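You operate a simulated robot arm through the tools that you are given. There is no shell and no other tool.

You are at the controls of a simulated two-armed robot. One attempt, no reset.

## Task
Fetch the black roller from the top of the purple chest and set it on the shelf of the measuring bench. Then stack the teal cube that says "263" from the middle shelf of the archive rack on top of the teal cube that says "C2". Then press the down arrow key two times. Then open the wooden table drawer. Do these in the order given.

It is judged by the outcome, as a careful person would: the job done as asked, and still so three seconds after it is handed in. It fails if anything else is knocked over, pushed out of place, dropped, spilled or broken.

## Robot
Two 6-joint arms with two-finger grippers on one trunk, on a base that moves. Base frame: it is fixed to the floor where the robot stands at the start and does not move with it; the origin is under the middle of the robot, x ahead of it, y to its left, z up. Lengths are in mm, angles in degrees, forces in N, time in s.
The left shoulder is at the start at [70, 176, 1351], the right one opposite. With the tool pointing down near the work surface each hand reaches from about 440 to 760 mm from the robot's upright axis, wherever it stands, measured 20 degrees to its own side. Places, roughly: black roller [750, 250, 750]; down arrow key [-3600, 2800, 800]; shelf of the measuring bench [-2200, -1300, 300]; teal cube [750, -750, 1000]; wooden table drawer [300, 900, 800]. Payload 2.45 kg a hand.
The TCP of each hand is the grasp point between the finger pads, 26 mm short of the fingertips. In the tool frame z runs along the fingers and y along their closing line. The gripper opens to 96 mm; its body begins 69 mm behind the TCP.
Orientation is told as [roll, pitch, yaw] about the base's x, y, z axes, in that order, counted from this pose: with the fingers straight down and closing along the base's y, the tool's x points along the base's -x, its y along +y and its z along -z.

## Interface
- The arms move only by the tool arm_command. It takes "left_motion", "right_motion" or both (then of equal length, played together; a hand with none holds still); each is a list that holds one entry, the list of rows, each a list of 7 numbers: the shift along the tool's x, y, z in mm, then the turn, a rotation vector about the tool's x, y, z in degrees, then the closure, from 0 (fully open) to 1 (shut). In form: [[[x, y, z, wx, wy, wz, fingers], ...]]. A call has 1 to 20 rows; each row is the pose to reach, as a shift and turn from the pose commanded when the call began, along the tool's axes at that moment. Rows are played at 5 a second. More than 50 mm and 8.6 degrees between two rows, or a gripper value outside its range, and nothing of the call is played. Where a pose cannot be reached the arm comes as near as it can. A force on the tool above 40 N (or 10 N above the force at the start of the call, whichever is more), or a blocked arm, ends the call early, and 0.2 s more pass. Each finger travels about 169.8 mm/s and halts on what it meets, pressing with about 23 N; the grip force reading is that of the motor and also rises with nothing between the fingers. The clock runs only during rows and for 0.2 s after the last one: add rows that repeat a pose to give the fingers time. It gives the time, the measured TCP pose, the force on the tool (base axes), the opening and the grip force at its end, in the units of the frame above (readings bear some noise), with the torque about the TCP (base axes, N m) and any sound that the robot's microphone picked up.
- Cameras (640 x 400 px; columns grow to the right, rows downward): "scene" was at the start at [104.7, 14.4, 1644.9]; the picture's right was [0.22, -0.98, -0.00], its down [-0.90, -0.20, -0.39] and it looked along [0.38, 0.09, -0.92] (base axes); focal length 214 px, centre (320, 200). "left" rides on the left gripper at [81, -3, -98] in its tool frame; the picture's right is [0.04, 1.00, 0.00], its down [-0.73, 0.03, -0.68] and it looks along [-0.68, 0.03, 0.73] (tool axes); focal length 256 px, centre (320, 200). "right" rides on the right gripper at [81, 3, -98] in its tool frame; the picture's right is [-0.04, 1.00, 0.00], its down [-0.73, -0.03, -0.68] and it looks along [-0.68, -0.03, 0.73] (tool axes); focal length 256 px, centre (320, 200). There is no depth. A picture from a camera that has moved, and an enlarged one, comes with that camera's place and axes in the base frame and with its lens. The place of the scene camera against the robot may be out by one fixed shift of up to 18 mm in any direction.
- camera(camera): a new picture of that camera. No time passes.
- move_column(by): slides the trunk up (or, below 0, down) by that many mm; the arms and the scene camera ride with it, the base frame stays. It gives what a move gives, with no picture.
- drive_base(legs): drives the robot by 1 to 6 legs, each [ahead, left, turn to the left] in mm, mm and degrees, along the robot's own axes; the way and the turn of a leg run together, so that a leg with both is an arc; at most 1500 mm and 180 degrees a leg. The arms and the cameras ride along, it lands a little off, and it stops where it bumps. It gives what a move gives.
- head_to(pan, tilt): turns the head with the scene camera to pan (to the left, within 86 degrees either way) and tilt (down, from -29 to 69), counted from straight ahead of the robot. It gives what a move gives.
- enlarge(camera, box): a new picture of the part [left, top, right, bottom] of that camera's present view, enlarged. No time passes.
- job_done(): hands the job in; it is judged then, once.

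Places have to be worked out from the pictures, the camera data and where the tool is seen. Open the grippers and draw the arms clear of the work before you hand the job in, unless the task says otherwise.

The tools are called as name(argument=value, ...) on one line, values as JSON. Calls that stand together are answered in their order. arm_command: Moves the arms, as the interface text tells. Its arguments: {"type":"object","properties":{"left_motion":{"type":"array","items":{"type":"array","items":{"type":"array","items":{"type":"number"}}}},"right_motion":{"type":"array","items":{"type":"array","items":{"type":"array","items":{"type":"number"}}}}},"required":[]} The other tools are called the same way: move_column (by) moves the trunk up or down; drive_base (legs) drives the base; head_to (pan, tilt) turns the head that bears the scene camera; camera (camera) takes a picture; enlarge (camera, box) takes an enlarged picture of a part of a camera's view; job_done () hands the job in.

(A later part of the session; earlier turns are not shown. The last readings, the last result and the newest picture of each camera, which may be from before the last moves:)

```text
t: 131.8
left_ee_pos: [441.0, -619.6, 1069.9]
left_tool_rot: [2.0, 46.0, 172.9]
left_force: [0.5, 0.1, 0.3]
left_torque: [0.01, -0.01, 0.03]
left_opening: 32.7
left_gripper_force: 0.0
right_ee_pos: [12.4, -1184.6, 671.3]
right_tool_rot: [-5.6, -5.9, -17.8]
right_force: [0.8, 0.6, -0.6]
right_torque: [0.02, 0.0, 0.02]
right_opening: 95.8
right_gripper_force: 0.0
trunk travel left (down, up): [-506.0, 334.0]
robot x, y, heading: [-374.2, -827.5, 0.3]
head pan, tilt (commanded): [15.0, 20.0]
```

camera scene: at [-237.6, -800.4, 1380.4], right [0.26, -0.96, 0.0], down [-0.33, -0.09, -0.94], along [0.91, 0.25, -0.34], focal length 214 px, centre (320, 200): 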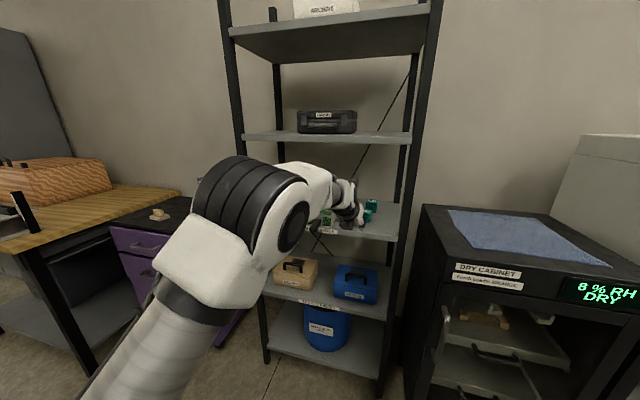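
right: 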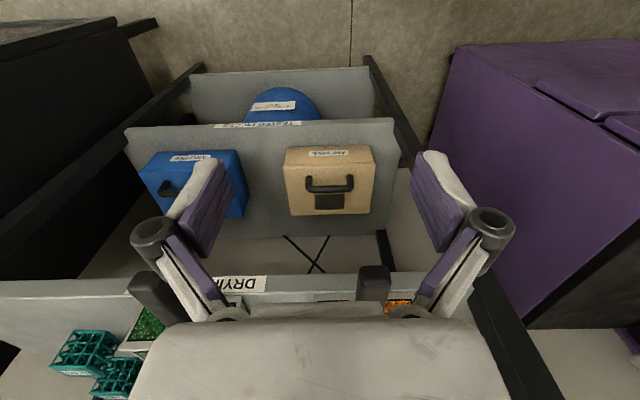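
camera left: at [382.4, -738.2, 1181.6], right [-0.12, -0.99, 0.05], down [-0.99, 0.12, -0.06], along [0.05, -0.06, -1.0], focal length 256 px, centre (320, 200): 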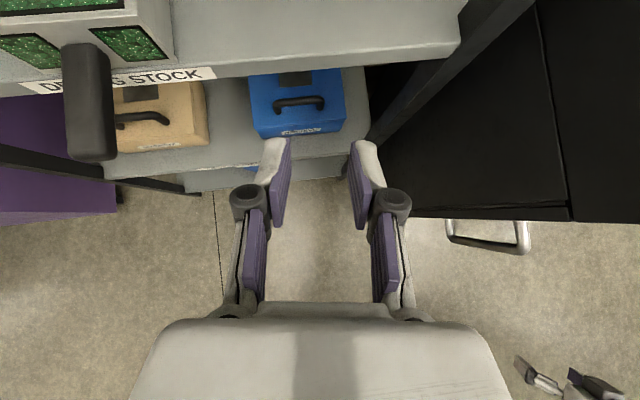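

It reaches fine further to the outside (rel. left ~200 mm), so the limit is the inward shoulder pan. I back the robot 150 mm and test the C2-like position further out, while also correcting the small orientation errors.

drive_base(legs=[[-150, 0, 0]])

arm_command(left_motion=[[[6, -42, 1.4, 0.5, -0.2, -0.1, 0.66], [12, -84, 2.8, 1.1, -0.4, -0.3, 0.66], [17, -126, 4.2, 1.7, -0.6, -0.4, 0.66], [22, -168, 5.6, 2.3, -0.8, -0.6, 0.66], [28, -208.6, 6.9, 2.8, -1, -0.7, 0.66], [28, -208.6, 6.9, 2.8, -1, -0.7, 0.66]]])

camera(camera="scene")

```text
t: 133.0
left_ee_pos: [334.8, -621.2, 1071.7]
left_tool_rot: [2.0, 46.1, 172.9]
left_force: [0.3, -0.9, 0.1]
left_torque: [0.02, 0.0, 0.03]
left_opening: 32.3
left_gripper_force: 0.2
right_ee_pos: [-92.8, -1184.5, 672.4]
right_tool_rot: [-5.6, -6.1, -17.8]
right_force: [-1.1, 0.4, 0.6]
right_torque: [-0.01, -0.02, -0.01]
right_opening: 95.8
right_gripper_force: 0.0
trunk travel left (down, up): [-506.0, 334.0]
robot x, y, heading: [-480.8, -828.0, 0.3]
head pan, tilt (commanded): [15.0, 20.0]
stopped in leg 1: the robot was blocked; the commanded pose is now the measured one
```

```text
t: 134.4
left_ee_pos: [373.1, -428.0, 1071.5]
left_tool_rot: [-0.2, 44.8, 173.9]
left_force: [1.2, 0.2, -0.8]
left_torque: [-0.05, 0.0, -0.02]
left_opening: 32.5
left_gripper_force: 0.0
left hand out of reach, approached as far as the arm can: row 5, 6
right_ee_pos: [-90.0, -1185.8, 670.6]
right_tool_rot: [-5.7, -5.9, -17.7]
right_force: [0.0, 0.6, -0.4]
right_torque: [0.02, 0.05, 0.02]
right_opening: 95.9
right_gripper_force: 0.1
trunk travel left (down, up): [-506.0, 334.0]
robot x, y, heading: [-478.0, -827.9, 0.2]
head pan, tilt (commanded): [15.0, 20.0]
```

```text
taken
camera scene: at [-339.7, -801.8, 1380.4], right [0.26, -0.96, 0.0], down [-0.33, -0.09, -0.94], along [0.91, 0.25, -0.34], focal length 214 px, centre (320, 200)
```

scene: 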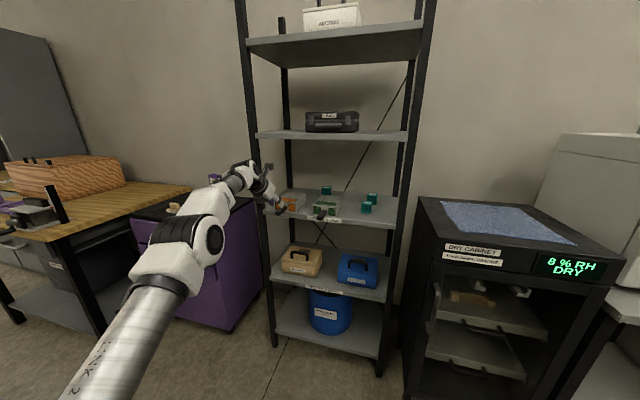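

The base was blocked behind by something, likely the small gauge table. I move ahead a little and look back to check that nothing was displaced.

drive_base(legs=[[60, 0, 0]])

head_to(pan=-86, tilt=45)

camera(camera="scene")

```text
t: 135.4
left_ee_pos: [433.9, -426.9, 1070.9]
left_tool_rot: [-0.2, 44.8, 173.9]
left_force: [1.2, 0.5, -0.8]
left_torque: [-0.01, -0.01, -0.01]
left_opening: 32.6
left_gripper_force: 0.0
right_ee_pos: [-30.1, -1184.1, 671.3]
right_tool_rot: [-5.8, -5.8, -17.8]
right_force: [-0.7, -0.4, -0.1]
right_torque: [0.0, 0.03, -0.01]
right_opening: 95.8
right_gripper_force: 0.0
trunk travel left (down, up): [-506.0, 334.0]
robot x, y, heading: [-416.5, -828.0, 0.2]
head pan, tilt (commanded): [15.0, 20.0]
```

```text
t: 137.2
left_ee_pos: [431.7, -427.8, 1072.1]
left_tool_rot: [-0.1, 44.9, 173.8]
left_force: [0.4, 0.0, 0.2]
left_torque: [0.02, -0.01, 0.01]
left_opening: 32.4
left_gripper_force: 0.0
right_ee_pos: [-31.3, -1184.6, 672.1]
right_tool_rot: [-5.7, -5.8, -17.9]
right_force: [1.1, 0.8, -0.4]
right_torque: [-0.01, -0.02, -0.02]
right_opening: 95.9
right_gripper_force: 0.0
trunk travel left (down, up): [-506.0, 334.0]
robot x, y, heading: [-420.7, -829.0, 0.4]
head pan, tilt (commanded): [-85.9, 45.0]
```

```text
taken
camera scene: at [-364.9, -906.6, 1341.9], right [-1.0, -0.08, 0.0], down [-0.05, 0.7, -0.71], along [0.05, -0.71, -0.71], focal length 214 px, centre (320, 200)
```

scene: 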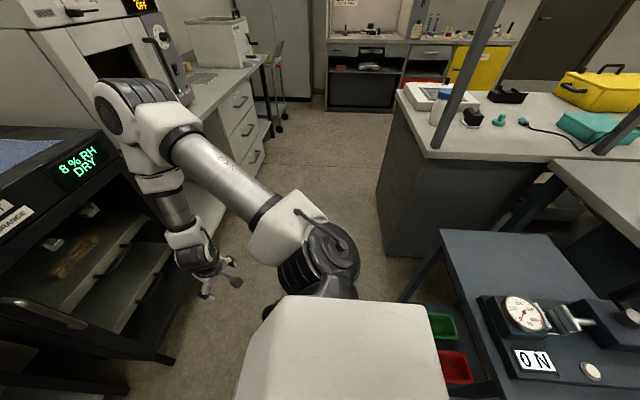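

The gauge table and its items still stand as before; I'll keep away from it. From the tests I plan robot centre ≈[30, -950] with the shoulder ~70 mm lower. First I tuck the right arm back so it cannot meet the dry cabinet, and pull the left hand to the 263-like position.

arm_command(right_motion=[[[32, -32, 0, 0, 0, 0, 0], [63, -64, 0, 0, 0, 0, 0], [94, -96, 0, 0, 0, 0, 0], [126, -128, 0, 0, 0, 0, 0], [158, -160, 0, 0, 0, 0, 0], [189, -193, 0, 0, 0, 0, 0], [189, -193, 0, 0, 0, 0, 0]]])

camera(camera="scene")

```text
t: 138.8
left_ee_pos: [432.0, -427.3, 1074.4]
left_tool_rot: [-0.2, 45.0, 173.9]
left_force: [0.9, -0.5, 0.8]
left_torque: [0.02, 0.0, 0.0]
left_opening: 32.6
left_gripper_force: 0.1
right_ee_pos: [-206.6, -1244.6, 611.0]
right_tool_rot: [-6.3, -6.5, -17.9]
right_force: [0.5, -0.5, 0.5]
right_torque: [-0.02, -0.03, -0.01]
right_opening: 95.7
right_gripper_force: 0.1
right hand out of reach, approached as far as the arm can: row 3, 4, 5, 6, 7
trunk travel left (down, up): [-506.0, 334.0]
robot x, y, heading: [-420.1, -827.9, 0.1]
head pan, tilt (commanded): [-85.9, 45.0]
```

```text
taken
camera scene: at [-366.1, -907.1, 1342.0], right [-1.0, -0.07, 0.0], down [-0.05, 0.71, -0.71], along [0.05, -0.7, -0.71], focal length 214 px, centre (320, 200)
```

scene: 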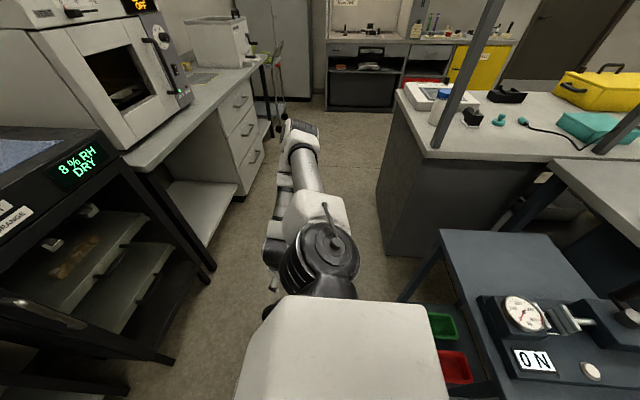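

The right arm is tucked at rel. (213, -417). I now bring the left hand to the relative position planned for the 263 cube and raise it 70 mm (the trunk will then be lowered by the same amount).

arm_command(left_motion=[[[-14, 41, -14, 0, 0, 0, 0.66], [-28, 83, -28, 0, 0, 0, 0.66], [-42, 124, -42, 0, 0, 0, 0.66], [-56, 166, -56, 0, 0, 0, 0.66], [-70, 207, -70, 0, 0, 0, 0.66], [-84, 248.7, -84, 0, 0, 0, 0.66], [-60, 248.7, -108, 0, 0, 0, 0.66], [-34.4, 248.7, -133.4, 0, 0, 0, 0.66], [-34.4, 248.7, -133.4, 0, 0, 0, 0.66]]])

move_column(by=-70)

```text
t: 140.8
left_ee_pos: [289.2, -661.1, 1140.6]
left_tool_rot: [0.0, 44.9, 174.0]
left_force: [0.7, -0.2, 0.1]
left_torque: [-0.03, -0.04, -0.01]
left_opening: 32.7
left_gripper_force: 0.1
right_ee_pos: [-206.4, -1242.8, 612.4]
right_tool_rot: [-6.5, -6.5, -18.0]
right_force: [0.1, 0.3, 0.1]
right_torque: [-0.01, 0.04, 0.02]
right_opening: 95.8
right_gripper_force: 0.1
trunk travel left (down, up): [-506.0, 334.0]
robot x, y, heading: [-421.3, -827.2, 0.2]
head pan, tilt (commanded): [-85.9, 45.0]
```

```text
t: 141.8
left_ee_pos: [287.1, -663.2, 1071.7]
left_tool_rot: [-0.1, 44.9, 174.0]
left_force: [-0.3, -0.4, 0.4]
left_torque: [0.02, 0.02, 0.01]
left_opening: 32.4
left_gripper_force: 0.1
right_ee_pos: [-206.4, -1244.7, 541.4]
right_tool_rot: [-6.5, -6.5, -18.0]
right_force: [0.5, 0.3, 0.1]
right_torque: [-0.03, 0.02, -0.01]
right_opening: 96.1
right_gripper_force: 0.0
trunk travel left (down, up): [-436.0, 404.0]
robot x, y, heading: [-421.4, -828.1, 0.3]
head pan, tilt (commanded): [-85.9, 45.0]
```

The pose is clean (pitch 45, yaw 174). I drive toward the rack with the hand in line with the 263 cube, stopping with the fingertips just outside the shelf.

drive_base(legs=[[165, -122, 0]])

head_to(pan=10, tilt=20)

camera(camera="scene")

camera(camera="left")

```text
t: 143.5
left_ee_pos: [453.9, -784.7, 1071.7]
left_tool_rot: [-0.2, 44.9, 173.9]
left_force: [0.5, 0.0, -0.9]
left_torque: [0.01, 0.03, -0.02]
left_opening: 32.6
left_gripper_force: 0.0
right_ee_pos: [-39.8, -1366.3, 539.9]
right_tool_rot: [-6.5, -6.5, -18.0]
right_force: [-0.3, -0.6, 0.1]
right_torque: [-0.02, -0.01, 0.0]
right_opening: 95.8
right_gripper_force: 0.0
trunk travel left (down, up): [-436.0, 404.0]
robot x, y, heading: [-254.3, -951.3, 0.4]
head pan, tilt (commanded): [-85.9, 45.0]
```

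```text
t: 145.2
left_ee_pos: [452.6, -784.4, 1072.5]
left_tool_rot: [-0.1, 44.9, 173.9]
left_force: [-0.6, -0.9, 0.0]
left_torque: [0.0, 0.01, -0.01]
left_opening: 32.5
left_gripper_force: 0.1
right_ee_pos: [-41.1, -1365.8, 541.4]
right_tool_rot: [-6.5, -6.6, -18.0]
right_force: [0.8, -0.2, 0.3]
right_torque: [-0.03, -0.03, 0.02]
right_opening: 96.4
right_gripper_force: 0.0
trunk travel left (down, up): [-436.0, 404.0]
robot x, y, heading: [-250.3, -946.7, 0.1]
head pan, tilt (commanded): [10.0, 20.0]
```

```text
taken
camera scene: at [-114.0, -931.5, 1310.5], right [0.18, -0.98, 0.0], down [-0.34, -0.06, -0.94], along [0.92, 0.17, -0.34], focal length 214 px, centre (320, 200)
```

scene: 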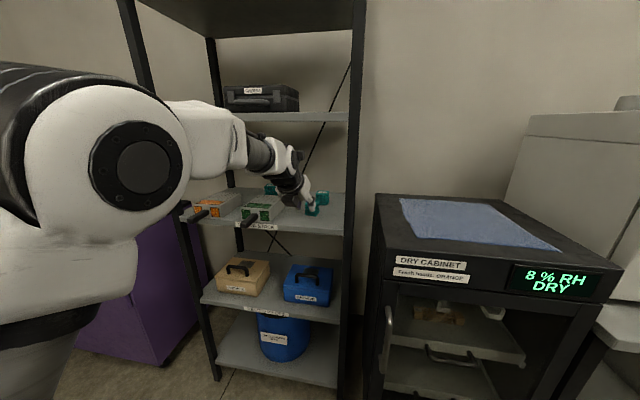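

```text
taken
camera left: at [441.5, -779.9, 1199.0], right [-0.08, -1.0, 0.03], down [-1.0, 0.07, -0.04], along [0.03, -0.03, -1.0], focal length 256 px, centre (320, 200)
```

left: 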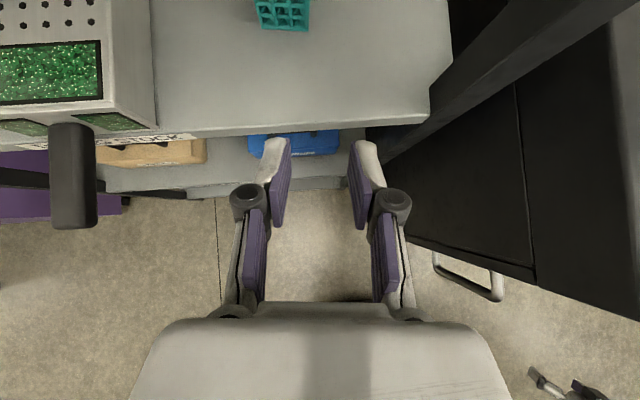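

The camera sees C 69 where expected, and the hand is in line. I open the fingers to ~68 mm and drive 150 mm ahead, with the fingertips passing above C 69.

arm_command(left_motion=[[[0, 0, 0, 0, 0, 0, 0.5], [0, 0, 0, 0, 0, 0, 0.29], [0, 0, 0, 0, 0, 0, 0.29]]])

drive_base(legs=[[100, 0, 0]])

camera(camera="left")

camera(camera="scene")

```text
t: 146.0
left_ee_pos: [453.2, -785.2, 1071.5]
left_tool_rot: [-0.1, 44.8, 173.9]
left_force: [0.4, -0.5, 0.0]
left_torque: [0.0, 0.0, -0.03]
left_opening: 68.4
left_gripper_force: 0.1
right_ee_pos: [-40.8, -1366.0, 540.2]
right_tool_rot: [-6.5, -6.5, -18.0]
right_force: [0.6, -0.4, -0.7]
right_torque: [0.01, 0.0, 0.02]
right_opening: 96.0
right_gripper_force: 0.0
trunk travel left (down, up): [-436.0, 404.0]
robot x, y, heading: [-253.2, -951.9, 0.1]
head pan, tilt (commanded): [10.0, 20.0]
```

```text
t: 147.1
left_ee_pos: [552.7, -784.0, 1069.1]
left_tool_rot: [-0.1, 44.9, 173.8]
left_force: [1.1, 0.0, -0.4]
left_torque: [0.01, 0.03, 0.03]
left_opening: 68.1
left_gripper_force: 0.0
right_ee_pos: [58.0, -1365.8, 540.2]
right_tool_rot: [-6.5, -6.3, -18.0]
right_force: [-0.5, -0.3, -0.2]
right_torque: [0.03, 0.01, -0.03]
right_opening: 96.0
right_gripper_force: 0.0
trunk travel left (down, up): [-436.0, 404.0]
robot x, y, heading: [-154.0, -951.9, -0.1]
head pan, tilt (commanded): [10.0, 20.0]
```

```text
taken
camera left: at [542.3, -779.8, 1198.2], right [-0.08, -1.0, 0.03], down [-1.0, 0.08, -0.04], along [0.03, -0.03, -1.0], focal length 256 px, centre (320, 200)
```

left: 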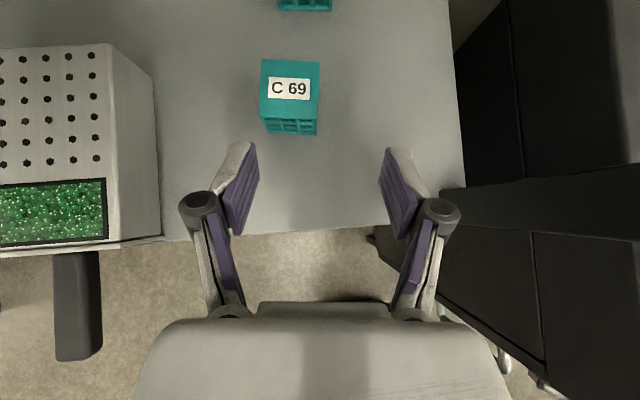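

```text
taken
camera scene: at [-13.2, -931.1, 1310.3], right [0.18, -0.98, 0.0], down [-0.34, -0.06, -0.94], along [0.92, 0.17, -0.34], focal length 214 px, centre (320, 200)
```

scene: 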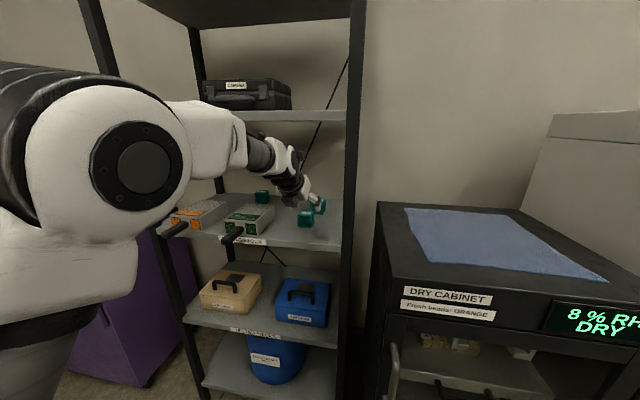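

By triangulating the two left-camera views, C 69's base is nearer z≈963 and x≈612, so the cube tops are near z≈1008 (the head camera reads a bit high). I drive another 100 mm ahead and look again.

drive_base(legs=[[100, 0, 0]])

camera(camera="left")

camera(camera="scene")

```text
t: 148.3
left_ee_pos: [654.5, -783.9, 1069.4]
left_tool_rot: [-0.1, 44.8, 173.8]
left_force: [-0.2, 0.0, -0.6]
left_torque: [0.04, 0.01, -0.01]
left_opening: 68.2
left_gripper_force: 0.0
right_ee_pos: [161.3, -1365.1, 541.1]
right_tool_rot: [-6.5, -6.4, -18.0]
right_force: [0.2, 0.1, 0.2]
right_torque: [0.0, 0.01, 0.0]
right_opening: 96.1
right_gripper_force: 0.0
trunk travel left (down, up): [-436.0, 404.0]
robot x, y, heading: [-51.0, -952.9, 0.2]
head pan, tilt (commanded): [10.0, 20.0]
```

```text
taken
camera left: at [643.5, -779.1, 1198.1], right [-0.08, -1.0, 0.03], down [-1.0, 0.07, -0.04], along [0.03, -0.03, -1.0], focal length 256 px, centre (320, 200)
```

left: 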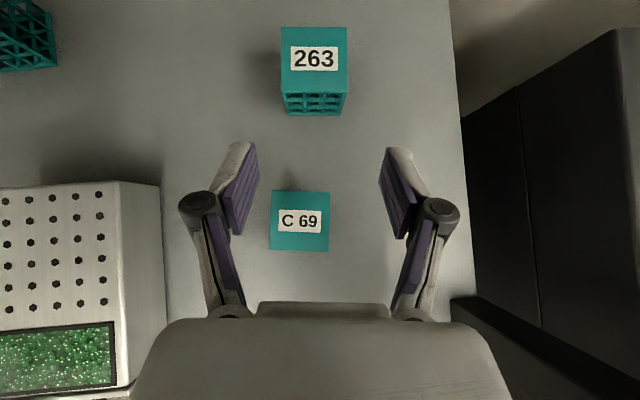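

```text
taken
camera scene: at [87.9, -930.6, 1310.3], right [0.18, -0.98, 0.0], down [-0.34, -0.06, -0.94], along [0.92, 0.17, -0.34], focal length 214 px, centre (320, 200)
```

scene: 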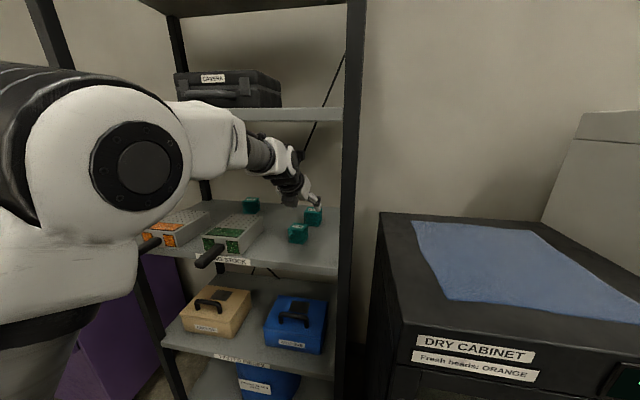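

The view straight down shows 263 centred at ≈[754, -788] with top z≈1010 (48 mm), aligned with the hand, and C 69's top at z≈1005. I drive 80 mm ahead and view again before descending.

drive_base(legs=[[80, 0, 0]])

camera(camera="left")

camera(camera="scene")

```text
t: 149.3
left_ee_pos: [735.6, -783.1, 1070.0]
left_tool_rot: [-0.1, 44.8, 173.8]
left_force: [0.5, -0.4, -0.7]
left_torque: [-0.03, 0.03, -0.01]
left_opening: 68.3
left_gripper_force: 0.1
right_ee_pos: [241.1, -1365.4, 541.5]
right_tool_rot: [-6.5, -6.3, -18.0]
right_force: [0.9, 0.4, -0.7]
right_torque: [-0.02, -0.01, 0.02]
right_opening: 96.0
right_gripper_force: 0.0
trunk travel left (down, up): [-436.0, 404.0]
robot x, y, heading: [27.7, -948.3, 0.1]
head pan, tilt (commanded): [10.0, 20.0]
```

```text
taken
camera left: at [724.5, -779.0, 1197.7], right [-0.08, -1.0, 0.03], down [-1.0, 0.08, -0.04], along [0.03, -0.03, -1.0], focal length 256 px, centre (320, 200)
```

left: 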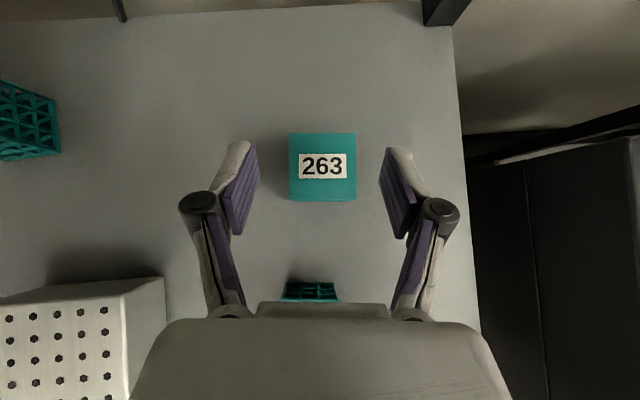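

```text
taken
camera scene: at [168.9, -930.4, 1310.3], right [0.18, -0.98, 0.0], down [-0.34, -0.06, -0.94], along [0.92, 0.17, -0.34], focal length 214 px, centre (320, 200)
```

scene: 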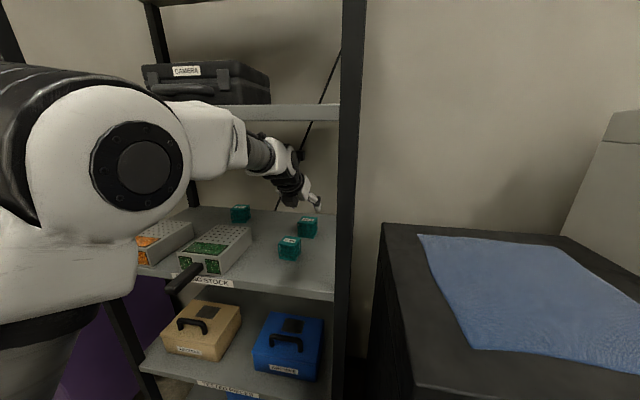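

263's centre triangulates to [754, -789], top z≈1009. I open slightly more, shift over the cube and descend 55 mm, then check centring.

arm_command(left_motion=[[[6, 1.5, 6, 0, 0, 0, 0.22], [12, 3, 12, 0, 0, 0, 0.22], [-2, 3, 26, 0, 0, 0, 0.22], [-16.3, 3, 40.3, 0, 0, 0, 0.22], [-26.9, 3, 50.9, 0, 0, 0, 0.22], [-26.9, 3, 50.9, 0, 0, 0, 0.22]]])

camera(camera="left")

enlarge(camera="scene", box=[220, 110, 360, 280])

```text
t: 150.7
left_ee_pos: [750.8, -788.1, 1015.6]
left_tool_rot: [0.0, 44.9, 173.8]
left_force: [-0.8, 1.2, 0.3]
left_torque: [0.02, -0.01, 0.05]
left_opening: 74.7
left_gripper_force: 0.1
right_ee_pos: [240.7, -1366.1, 542.3]
right_tool_rot: [-6.5, -6.5, -18.1]
right_force: [-0.4, -0.4, 0.9]
right_torque: [0.04, -0.01, 0.03]
right_opening: 95.9
right_gripper_force: 0.2
trunk travel left (down, up): [-436.0, 404.0]
robot x, y, heading: [29.8, -950.9, 0.4]
head pan, tilt (commanded): [10.0, 20.0]
```

```text
taken
camera left: at [739.4, -783.9, 1143.2], right [-0.08, -1.0, 0.03], down [-1.0, 0.08, -0.04], along [0.03, -0.03, -1.0], focal length 256 px, centre (320, 200)
```

left: 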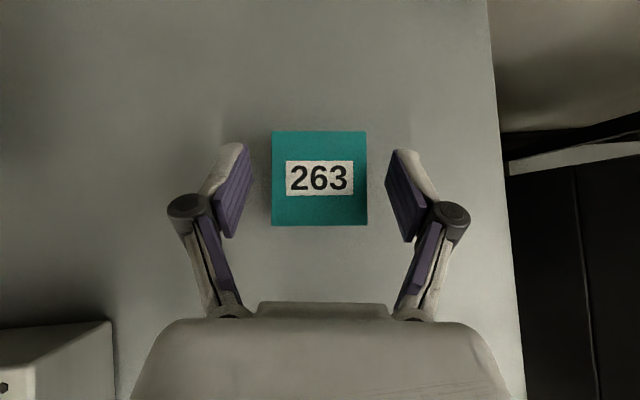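

```text
2.35 times, centred on (290, 195) of scene
camera zoom: at [167.2, -930.4, 1310.5], right [0.18, -0.98, 0.0], down [-0.34, -0.06, -0.94], along [0.92, 0.17, -0.34], focal length 505 px, centre (391, 212)
```

zoom: 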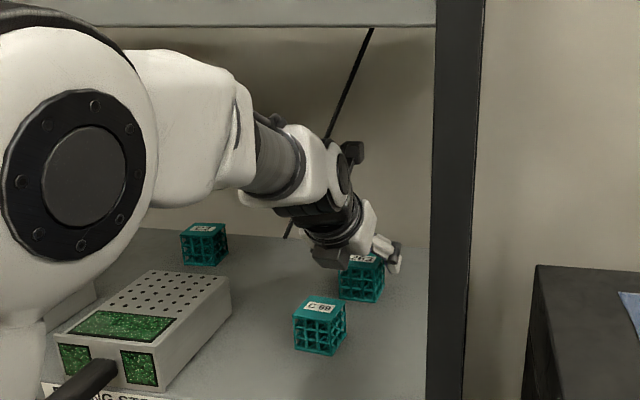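

The cube is centred between the open fingers. I descend the last 21 mm (TCP z≈994, fingertips ~8 mm above the shelf).

arm_command(left_motion=[[[-4, 0, 6, 0, 0, 0, 0.22], [-8.5, 0, 11.5, 0, 0, 0, 0.22], [-12.7, 0, 17, 0, 0, 0, 0.22], [-12.7, 0, 17, 0, 0, 0, 0.22]]])

camera(camera="left")

enlarge(camera="scene", box=[280, 160, 350, 250])

```text
t: 151.7
left_ee_pos: [753.4, -787.6, 994.4]
left_tool_rot: [-0.1, 45.0, 173.9]
left_force: [0.2, 0.0, -0.2]
left_torque: [0.0, 0.03, 0.04]
left_opening: 75.0
left_gripper_force: 0.0
right_ee_pos: [240.2, -1366.8, 540.8]
right_tool_rot: [-6.4, -6.6, -18.0]
right_force: [-0.3, -0.2, -0.4]
right_torque: [0.02, 0.0, 0.0]
right_opening: 96.0
right_gripper_force: 0.0
trunk travel left (down, up): [-436.0, 404.0]
robot x, y, heading: [24.1, -948.1, 0.4]
head pan, tilt (commanded): [10.0, 20.0]
```

```text
taken
camera left: at [742.5, -784.1, 1122.5], right [-0.08, -1.0, 0.03], down [-1.0, 0.08, -0.04], along [0.03, -0.03, -1.0], focal length 256 px, centre (320, 200)
```

left: 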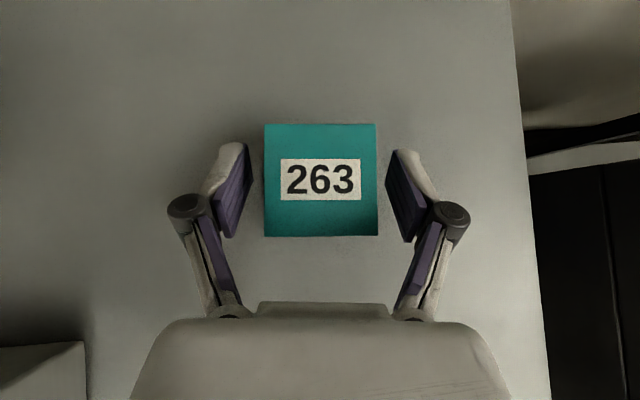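

```text
4.44 times, centred on (315, 205) of scene
camera zoom: at [167.2, -930.4, 1310.5], right [0.18, -0.98, 0.0], down [-0.34, -0.06, -0.94], along [0.92, 0.17, -0.34], focal length 953 px, centre (342, 178)
```

zoom: 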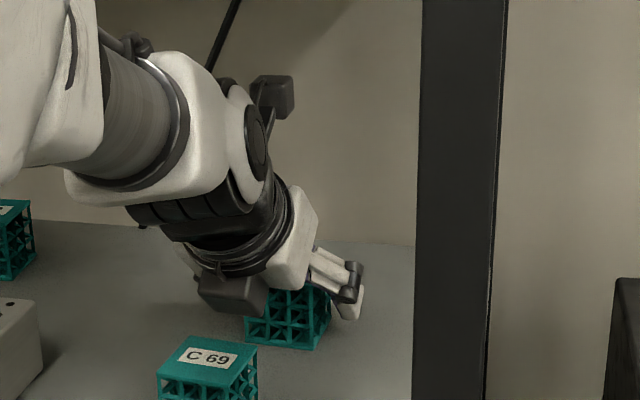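

The fingers straddle the cube evenly and no force is felt. I close the gripper gently on 263.

arm_command(left_motion=[[[0, 0, 0, 0, 0, 0, 0.32], [0, 0, 0, 0, 0, 0, 0.42], [0, 0, 0, 0, 0, 0, 0.47], [0, 0, 0, 0, 0, 0, 0.52], [0, 0, 0, 0, 0, 0, 0.6], [0, 0, 0, 0, 0, 0, 0.7], [0, 0, 0, 0, 0, 0, 0.7]]])

camera(camera="left")

```text
t: 153.3
left_ee_pos: [754.5, -788.6, 994.2]
left_tool_rot: [-0.1, 44.9, 173.9]
left_force: [0.9, -0.9, 1.2]
left_torque: [-0.03, 0.0, 0.03]
left_opening: 49.5
left_gripper_force: 22.5
right_ee_pos: [240.4, -1366.1, 541.0]
right_tool_rot: [-6.5, -6.6, -18.1]
right_force: [-0.2, 0.2, 0.0]
right_torque: [0.02, -0.02, -0.03]
right_opening: 95.8
right_gripper_force: 0.0
trunk travel left (down, up): [-436.0, 404.0]
robot x, y, heading: [26.6, -948.3, 0.1]
head pan, tilt (commanded): [10.0, 20.0]
```

```text
taken
camera left: at [742.5, -784.1, 1122.6], right [-0.08, -1.0, 0.03], down [-1.0, 0.08, -0.04], along [0.03, -0.03, -1.0], focal length 256 px, centre (320, 200)
```

left: 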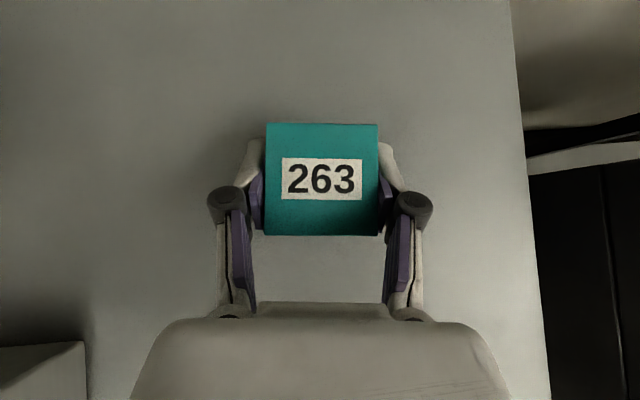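

263 is gripped (49.5 mm, 22 N). I lift it straight up 58 mm, watching clearance below the shelf above.

arm_command(left_motion=[[[3.5, 0, -3.5, 0, 0, 0, 0.7], [10.6, 0, -10.6, 0, 0, 0, 0.7], [21, 0, -21, 0, 0, 0, 0.7], [32, 0, -32, 0, 0, 0, 0.7], [41, 0, -41, 0, 0, 0, 0.7], [41, 0, -41, 0, 0, 0, 0.7]]])

camera(camera="left")

camera(camera="scene")

```text
t: 154.7
left_ee_pos: [754.2, -788.4, 1052.3]
left_tool_rot: [-0.1, 44.8, 173.9]
left_force: [-0.5, 0.4, -0.9]
left_torque: [0.01, -0.02, 0.02]
left_opening: 49.1
left_gripper_force: 23.1
right_ee_pos: [240.7, -1366.0, 540.8]
right_tool_rot: [-6.5, -6.5, -17.9]
right_force: [-0.5, -0.9, 1.3]
right_torque: [0.04, 0.01, -0.02]
right_opening: 96.2
right_gripper_force: 0.1
trunk travel left (down, up): [-436.0, 404.0]
robot x, y, heading: [29.7, -948.5, 0.3]
head pan, tilt (commanded): [10.0, 20.0]
```

```text
taken
camera left: at [742.5, -783.9, 1180.6], right [-0.08, -1.0, 0.03], down [-1.0, 0.08, -0.04], along [0.03, -0.03, -1.0], focal length 256 px, centre (320, 200)
```

left: 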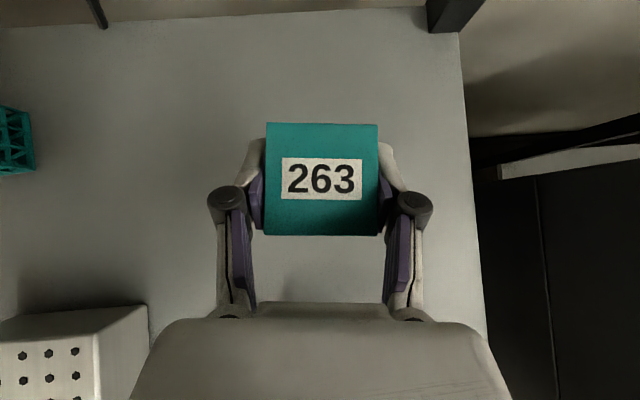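

```text
taken
camera scene: at [167.5, -930.3, 1310.5], right [0.18, -0.98, 0.0], down [-0.34, -0.06, -0.94], along [0.92, 0.17, -0.34], focal length 214 px, centre (320, 200)
```

scene: 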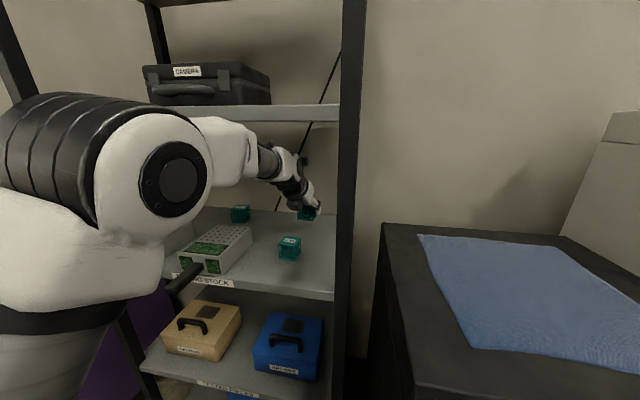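

The cube is lifted cleanly. I carry it sideways toward C2 in two parts at constant height; first about 40% of the way, then I check clearances.

arm_command(left_motion=[[[2, -25, 2, 0, 0, 0, 0.7], [4, -51, 4, 0, 0, 0, 0.7], [6, -77, 6, 0, 0, 0, 0.7], [8, -102, 8, 0, 0, 0, 0.7], [8, -102, 8, 0, 0, 0, 0.7]]])

camera(camera="left")

camera(camera="scene")

```text
t: 155.9
left_ee_pos: [775.9, -687.1, 1052.3]
left_tool_rot: [-0.1, 44.8, 173.9]
left_force: [-0.1, -0.2, -0.9]
left_torque: [0.02, -0.03, 0.0]
left_opening: 49.2
left_gripper_force: 22.9
right_ee_pos: [239.8, -1366.5, 541.4]
right_tool_rot: [-6.4, -6.4, -18.0]
right_force: [-0.7, 0.4, -0.4]
right_torque: [0.0, -0.02, -0.01]
right_opening: 95.8
right_gripper_force: 0.1
trunk travel left (down, up): [-436.0, 404.0]
robot x, y, heading: [28.1, -947.4, 0.0]
head pan, tilt (commanded): [10.0, 20.0]
```

```text
taken
camera left: at [764.7, -684.1, 1181.0], right [-0.08, -1.0, 0.03], down [-1.0, 0.08, -0.04], along [0.03, -0.03, -1.0], focal length 256 px, centre (320, 200)
```

left: 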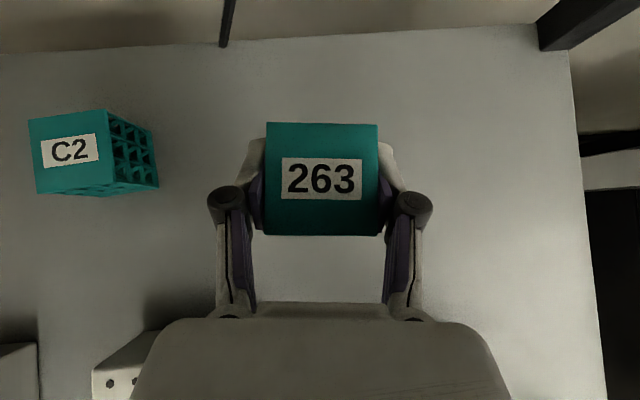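

```text
taken
camera scene: at [167.2, -931.0, 1310.5], right [0.18, -0.98, 0.0], down [-0.34, -0.06, -0.94], along [0.92, 0.17, -0.34], focal length 214 px, centre (320, 200)
```

scene: 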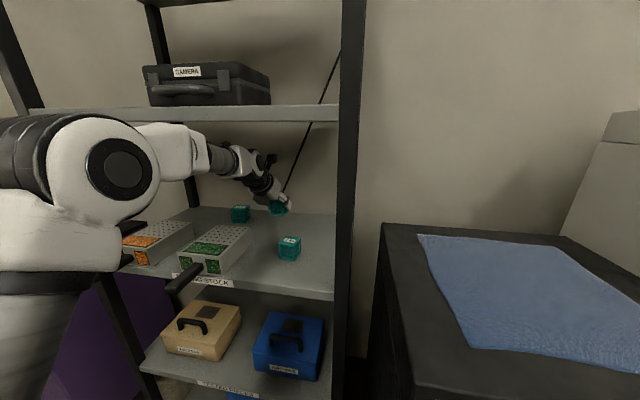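

C2 is now in view: I judge its centre at ≈[815, -529], top z≈1010, yaw ≈ +4°. I raise 8 mm more for clearance and move most of the remaining way, then re-measure.

arm_command(left_motion=[[[5.7, 0, -5.7, 0, 0, 0, 0.7], [8, -33, -2.5, 0, 0, 0, 0.7], [11.5, -66, 1, 0, 0, 0, 0.7], [15.3, -99, 4, 0, 0, 0, 0.7], [15.3, -99, 4, 0, 0, 0, 0.7]]])

camera(camera="left")

camera(camera="scene")

```text
t: 157.1
left_ee_pos: [801.1, -592.8, 1062.6]
left_tool_rot: [-0.1, 44.9, 173.8]
left_force: [0.8, -0.3, 0.1]
left_torque: [0.04, -0.02, -0.01]
left_opening: 49.2
left_gripper_force: 22.7
right_ee_pos: [240.6, -1366.1, 541.0]
right_tool_rot: [-6.4, -6.5, -18.2]
right_force: [-0.6, -0.3, 1.2]
right_torque: [-0.02, 0.0, 0.0]
right_opening: 95.9
right_gripper_force: 0.0
trunk travel left (down, up): [-436.0, 404.0]
robot x, y, heading: [24.5, -950.9, 0.0]
head pan, tilt (commanded): [10.0, 20.0]
```

```text
taken
camera left: at [788.6, -587.9, 1190.2], right [-0.08, -1.0, 0.03], down [-1.0, 0.08, -0.04], along [0.03, -0.03, -1.0], focal length 256 px, centre (320, 200)
```

left: 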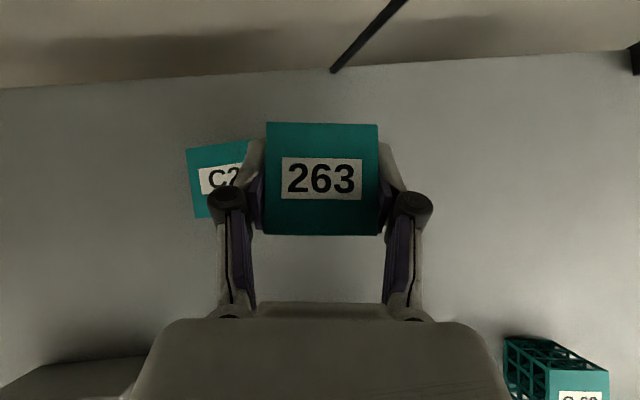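

```text
taken
camera scene: at [167.0, -931.2, 1310.5], right [0.18, -0.98, 0.0], down [-0.34, -0.06, -0.94], along [0.92, 0.17, -0.34], focal length 214 px, centre (320, 200)
```

scene: 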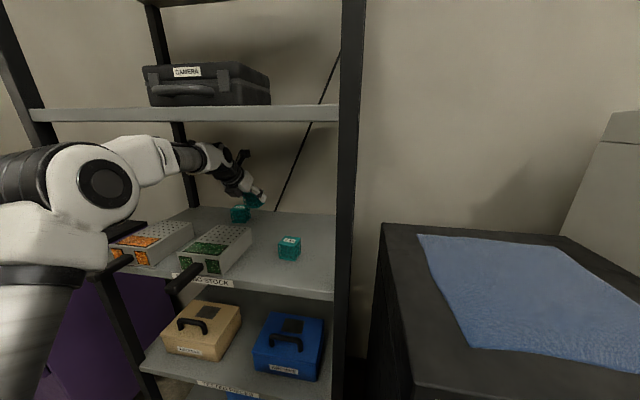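

C2's centre comes out at ≈[814.5, -528], top z≈1008.5, yaw ≈ +3°. I move the held cube right over it and turn it 9° to align.

arm_command(left_motion=[[[1.6, -22, 1.6, 1.6, 0, -1.6, 0.7], [3.2, -44, 3.2, 3.2, 0, -3.2, 0.7], [4.7, -65.8, 4.7, 4.8, 0, -4.8, 0.7], [4.7, -65.8, 4.7, 6.4, 0, -6.4, 0.7], [4.7, -65.8, 4.7, 6.4, 0, -6.4, 0.7]]])

camera(camera="left")

head_to(pan=32, tilt=20)

camera(camera="scene")

```text
t: 158.3
left_ee_pos: [813.8, -526.6, 1060.7]
left_tool_rot: [-0.1, 44.9, -177.0]
left_force: [-0.2, 0.5, -0.5]
left_torque: [0.04, 0.01, 0.0]
left_opening: 49.2
left_gripper_force: 23.0
right_ee_pos: [240.2, -1366.2, 541.4]
right_tool_rot: [-6.4, -6.5, -18.1]
right_force: [0.6, -1.1, -0.6]
right_torque: [0.01, 0.0, 0.01]
right_opening: 95.8
right_gripper_force: 0.0
trunk travel left (down, up): [-436.0, 404.0]
robot x, y, heading: [26.5, -949.8, 0.3]
head pan, tilt (commanded): [10.0, 20.0]
```

```text
taken
camera left: at [801.6, -523.5, 1188.2], right [0.08, -1.0, 0.03], down [-1.0, -0.08, -0.04], along [0.04, -0.02, -1.0], focal length 256 px, centre (320, 200)
```

left: 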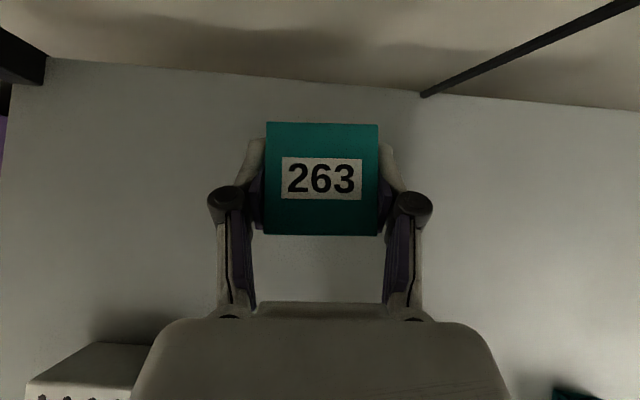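

```text
t: 159.2
left_ee_pos: [813.8, -525.6, 1061.0]
left_tool_rot: [-0.1, 44.8, -177.0]
left_force: [-0.6, -0.1, -1.1]
left_torque: [-0.03, 0.04, -0.01]
left_opening: 49.4
left_gripper_force: 23.0
right_ee_pos: [240.6, -1365.7, 541.9]
right_tool_rot: [-6.5, -6.6, -18.1]
right_force: [0.6, 0.4, 0.9]
right_torque: [0.02, -0.01, -0.01]
right_opening: 96.1
right_gripper_force: 0.1
trunk travel left (down, up): [-436.0, 404.0]
robot x, y, heading: [27.2, -948.9, 0.2]
head pan, tilt (commanded): [32.0, 20.0]
```

```text
taken
camera scene: at [154.6, -897.2, 1310.5], right [0.53, -0.85, 0.0], down [-0.29, -0.18, -0.94], along [0.8, 0.5, -0.34], focal length 214 px, centre (320, 200)
```

scene: 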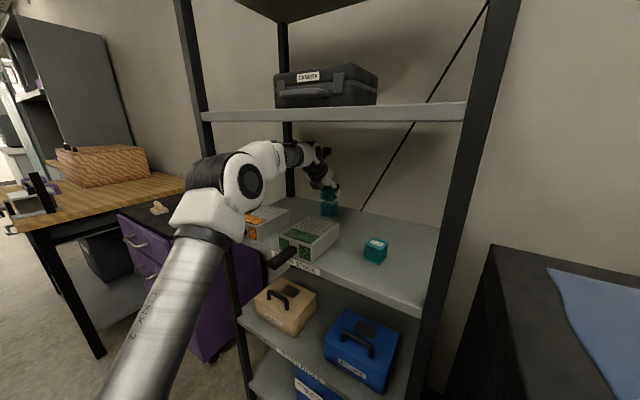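

The cube hides C2 entirely from above, as intended. I enlarge the head view to check the alignment from the side.

enlarge(camera="scene", box=[290, 140, 370, 230])

```text
4.44 times, centred on (330, 185) of scene
camera zoom: at [154.6, -897.2, 1310.5], right [0.53, -0.85, 0.0], down [-0.29, -0.18, -0.94], along [0.8, 0.5, -0.34], focal length 953 px, centre (276, 267)
```

zoom: 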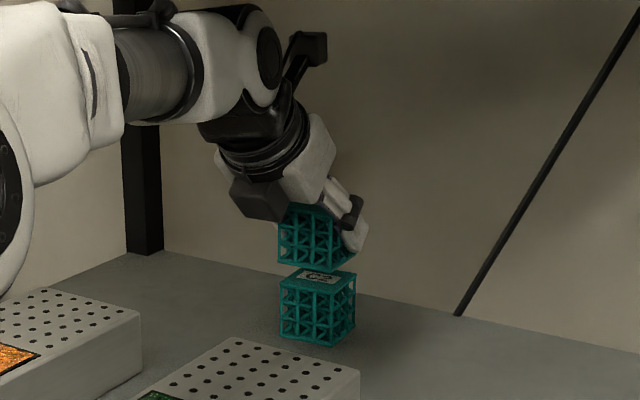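

The two cubes are well aligned. I lower 14 mm, then creep until contact shows in the force.

arm_command(left_motion=[[[-3.5, 0, 3.5, 0, 0, 0, 0.7], [-7, 0, 7, 0, 0, 0, 0.7], [-9.9, 0, 9.9, 0, 0, 0, 0.7], [-9.9, 0, 9.9, 0, 0, 0, 0.7]]])

enlarge(camera="scene", box=[290, 140, 370, 230])

```text
t: 160.2
left_ee_pos: [814.4, -526.0, 1046.2]
left_tool_rot: [-0.1, 44.9, -177.0]
left_force: [-1.0, -0.2, -0.5]
left_torque: [0.0, 0.0, 0.0]
left_opening: 49.3
left_gripper_force: 22.6
right_ee_pos: [240.3, -1365.1, 540.4]
right_tool_rot: [-6.5, -6.4, -18.0]
right_force: [0.2, -0.6, 0.5]
right_torque: [0.02, 0.05, 0.05]
right_opening: 96.0
right_gripper_force: 0.1
trunk travel left (down, up): [-436.0, 404.0]
robot x, y, heading: [28.5, -948.8, 0.1]
head pan, tilt (commanded): [32.0, 20.0]
```

```text
4.44 times, centred on (330, 185) of scene
camera zoom: at [154.5, -897.2, 1310.5], right [0.53, -0.85, 0.0], down [-0.29, -0.18, -0.94], along [0.8, 0.5, -0.34], focal length 953 px, centre (276, 267)
```

zoom: 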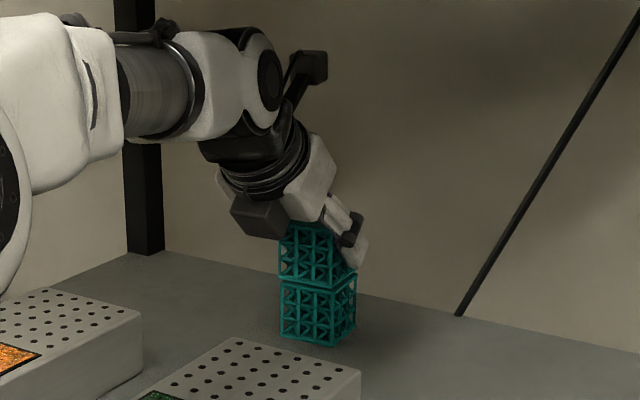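

Almost touching. I step down by 1.5 mm at a time, reading the force.

arm_command(left_motion=[[[-0.5, 0, 0.5, 0, 0, 0, 0.7], [-1.1, 0, 1.1, 0, 0, 0, 0.7], [-1.1, 0, 1.1, 0, 0, 0, 0.7]]])

arm_command(left_motion=[[[-0.5, 0, 0.5, 0, 0, 0, 0.7], [-1.1, 0, 1.1, 0, 0, 0, 0.7], [-1.1, 0, 1.1, 0, 0, 0, 0.7]]])

```text
t: 161.0
left_ee_pos: [813.5, -526.6, 1044.9]
left_tool_rot: [-0.1, 45.0, -176.9]
left_force: [0.3, -0.1, -0.3]
left_torque: [0.02, -0.01, 0.0]
left_opening: 49.2
left_gripper_force: 23.2
right_ee_pos: [240.5, -1364.9, 540.4]
right_tool_rot: [-6.5, -6.5, -18.0]
right_force: [0.0, 0.2, -0.2]
right_torque: [0.01, 0.01, 0.0]
right_opening: 96.0
right_gripper_force: 0.1
trunk travel left (down, up): [-436.0, 404.0]
robot x, y, heading: [26.9, -950.9, 0.0]
head pan, tilt (commanded): [32.0, 20.0]
```

```text
t: 161.8
left_ee_pos: [813.0, -524.8, 1045.0]
left_tool_rot: [-0.1, 45.0, -177.1]
left_force: [0.3, 0.1, 1.9]
left_torque: [-0.05, -0.02, 0.01]
left_opening: 49.2
left_gripper_force: 22.9
right_ee_pos: [240.4, -1365.4, 540.7]
right_tool_rot: [-6.5, -6.5, -18.2]
right_force: [0.6, 0.0, -0.5]
right_torque: [-0.01, 0.0, -0.01]
right_opening: 96.0
right_gripper_force: 0.1
trunk travel left (down, up): [-436.0, 404.0]
robot x, y, heading: [27.9, -951.1, -0.3]
head pan, tilt (commanded): [32.0, 20.0]
```

Light contact is felt (+2 N). I press 0.5 mm more and then open the fingers slowly to release the cube.

arm_command(left_motion=[[[-0.4, 0, 0.4, 0, 0, 0, 0.7], [-0.4, 0, 0.4, 0, 0, 0, 0.5], [-0.4, 0, 0.4, 0, 0, 0, 0.485], [-0.4, 0, 0.4, 0, 0, 0, 0.47], [-0.4, 0, 0.4, 0, 0, 0, 0.455], [-0.4, 0, 0.4, 0, 0, 0, 0.44], [-0.4, 0, 0.4, 0, 0, 0, 0.42], [-0.4, 0, 0.4, 0, 0, 0, 0.39], [-0.4, 0, 0.4, 0, 0, 0, 0.35], [-0.4, 0, 0.4, 0, 0, 0, 0.3], [-0.4, 0, 0.4, 0, 0, 0, 0.3]]])

camera(camera="left")

enlarge(camera="scene", box=[290, 140, 370, 230])

```text
t: 164.2
left_ee_pos: [812.9, -526.8, 1044.0]
left_tool_rot: [0.0, 45.0, -177.1]
left_force: [-0.7, -0.3, 0.2]
left_torque: [0.01, 0.0, -0.02]
left_opening: 67.1
left_gripper_force: 0.0
right_ee_pos: [240.7, -1364.7, 540.9]
right_tool_rot: [-6.4, -6.5, -18.0]
right_force: [-0.3, 0.9, -0.4]
right_torque: [0.0, 0.0, 0.01]
right_opening: 95.7
right_gripper_force: 0.0
trunk travel left (down, up): [-436.0, 404.0]
robot x, y, heading: [28.6, -945.3, 0.3]
head pan, tilt (commanded): [32.0, 20.0]
```

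```text
taken
camera left: at [801.3, -523.8, 1171.4], right [0.08, -1.0, 0.03], down [-1.0, -0.08, -0.04], along [0.04, -0.02, -1.0], focal length 256 px, centre (320, 200)
```

left: 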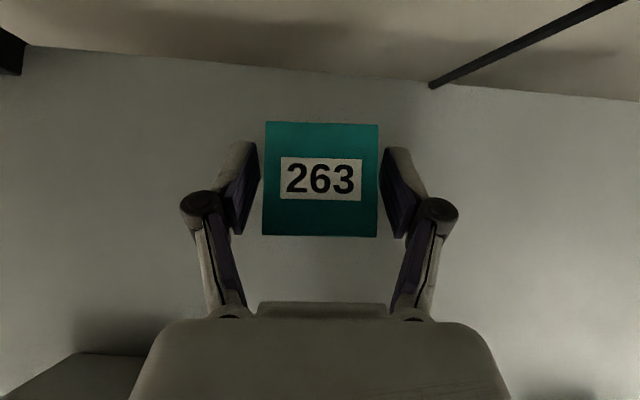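

```text
4.44 times, centred on (330, 185) of scene
camera zoom: at [154.5, -897.2, 1310.5], right [0.53, -0.85, 0.0], down [-0.29, -0.18, -0.94], along [0.8, 0.5, -0.34], focal length 953 px, centre (276, 267)
```

zoom: 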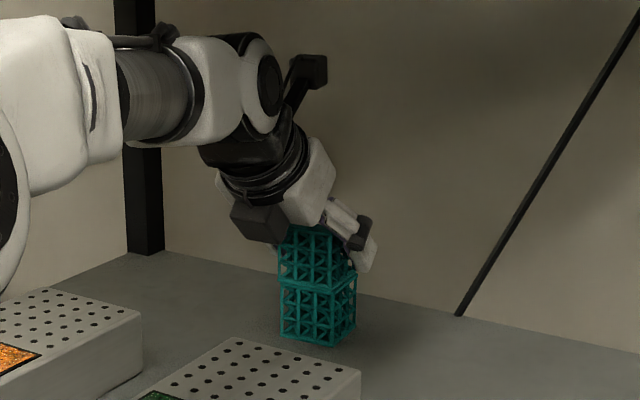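

263 rests on C2 with the fingers free on both sides. I withdraw horizontally backward 60 mm first, then check the stack.

arm_command(left_motion=[[[-5, 0, -5, 0, 0, 0, 0.3], [-14, 0, -14, 0, 0, 0, 0.3], [-28, 0, -28, 0, 0, 0, 0.3], [-42.4, 0, -42.4, 0, 0, 0, 0.3], [-50, 0, -60, 0, 0, 0, 0.3], [-50, 0, -60, 0, 0, 0, 0.3]]])

camera(camera="left")

enlarge(camera="scene", box=[270, 110, 390, 240])

```text
t: 165.6
left_ee_pos: [747.6, -521.0, 1053.2]
left_tool_rot: [0.3, 44.6, -177.8]
left_force: [0.3, -0.9, -0.8]
left_torque: [-0.01, -0.02, -0.01]
left_opening: 67.2
left_gripper_force: 0.0
left hand out of reach, approached as far as the arm can: row 4, 5, 6
right_ee_pos: [239.5, -1366.3, 541.0]
right_tool_rot: [-6.5, -6.5, -18.0]
right_force: [0.1, 0.6, -0.9]
right_torque: [-0.03, 0.01, 0.02]
right_opening: 95.6
right_gripper_force: 0.1
trunk travel left (down, up): [-436.0, 404.0]
robot x, y, heading: [27.4, -946.1, -0.0]
head pan, tilt (commanded): [32.0, 20.0]
```

```text
taken
camera left: at [735.5, -518.0, 1180.9], right [0.06, -1.0, 0.03], down [-1.0, -0.06, -0.03], along [0.04, -0.03, -1.0], focal length 256 px, centre (320, 200)
```

left: 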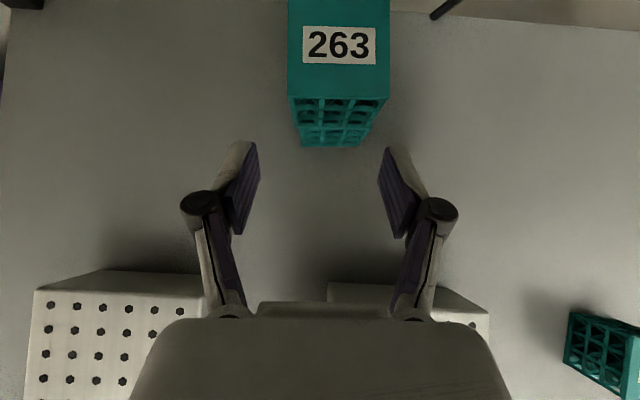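

```text
3.08 times, centred on (330, 175) of scene
camera zoom: at [155.1, -897.1, 1310.4], right [0.53, -0.85, 0.0], down [-0.29, -0.18, -0.94], along [0.79, 0.5, -0.34], focal length 660 px, centre (289, 277)
```

zoom: 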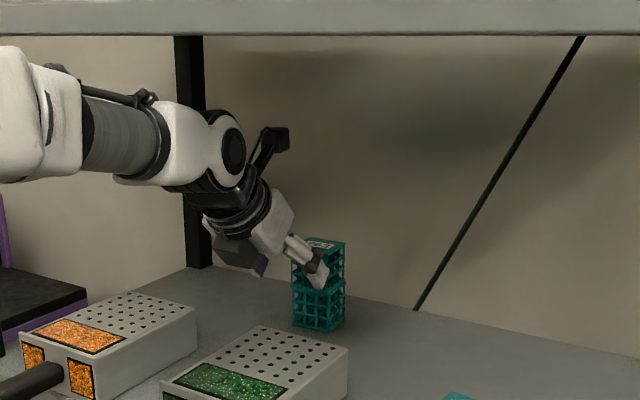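

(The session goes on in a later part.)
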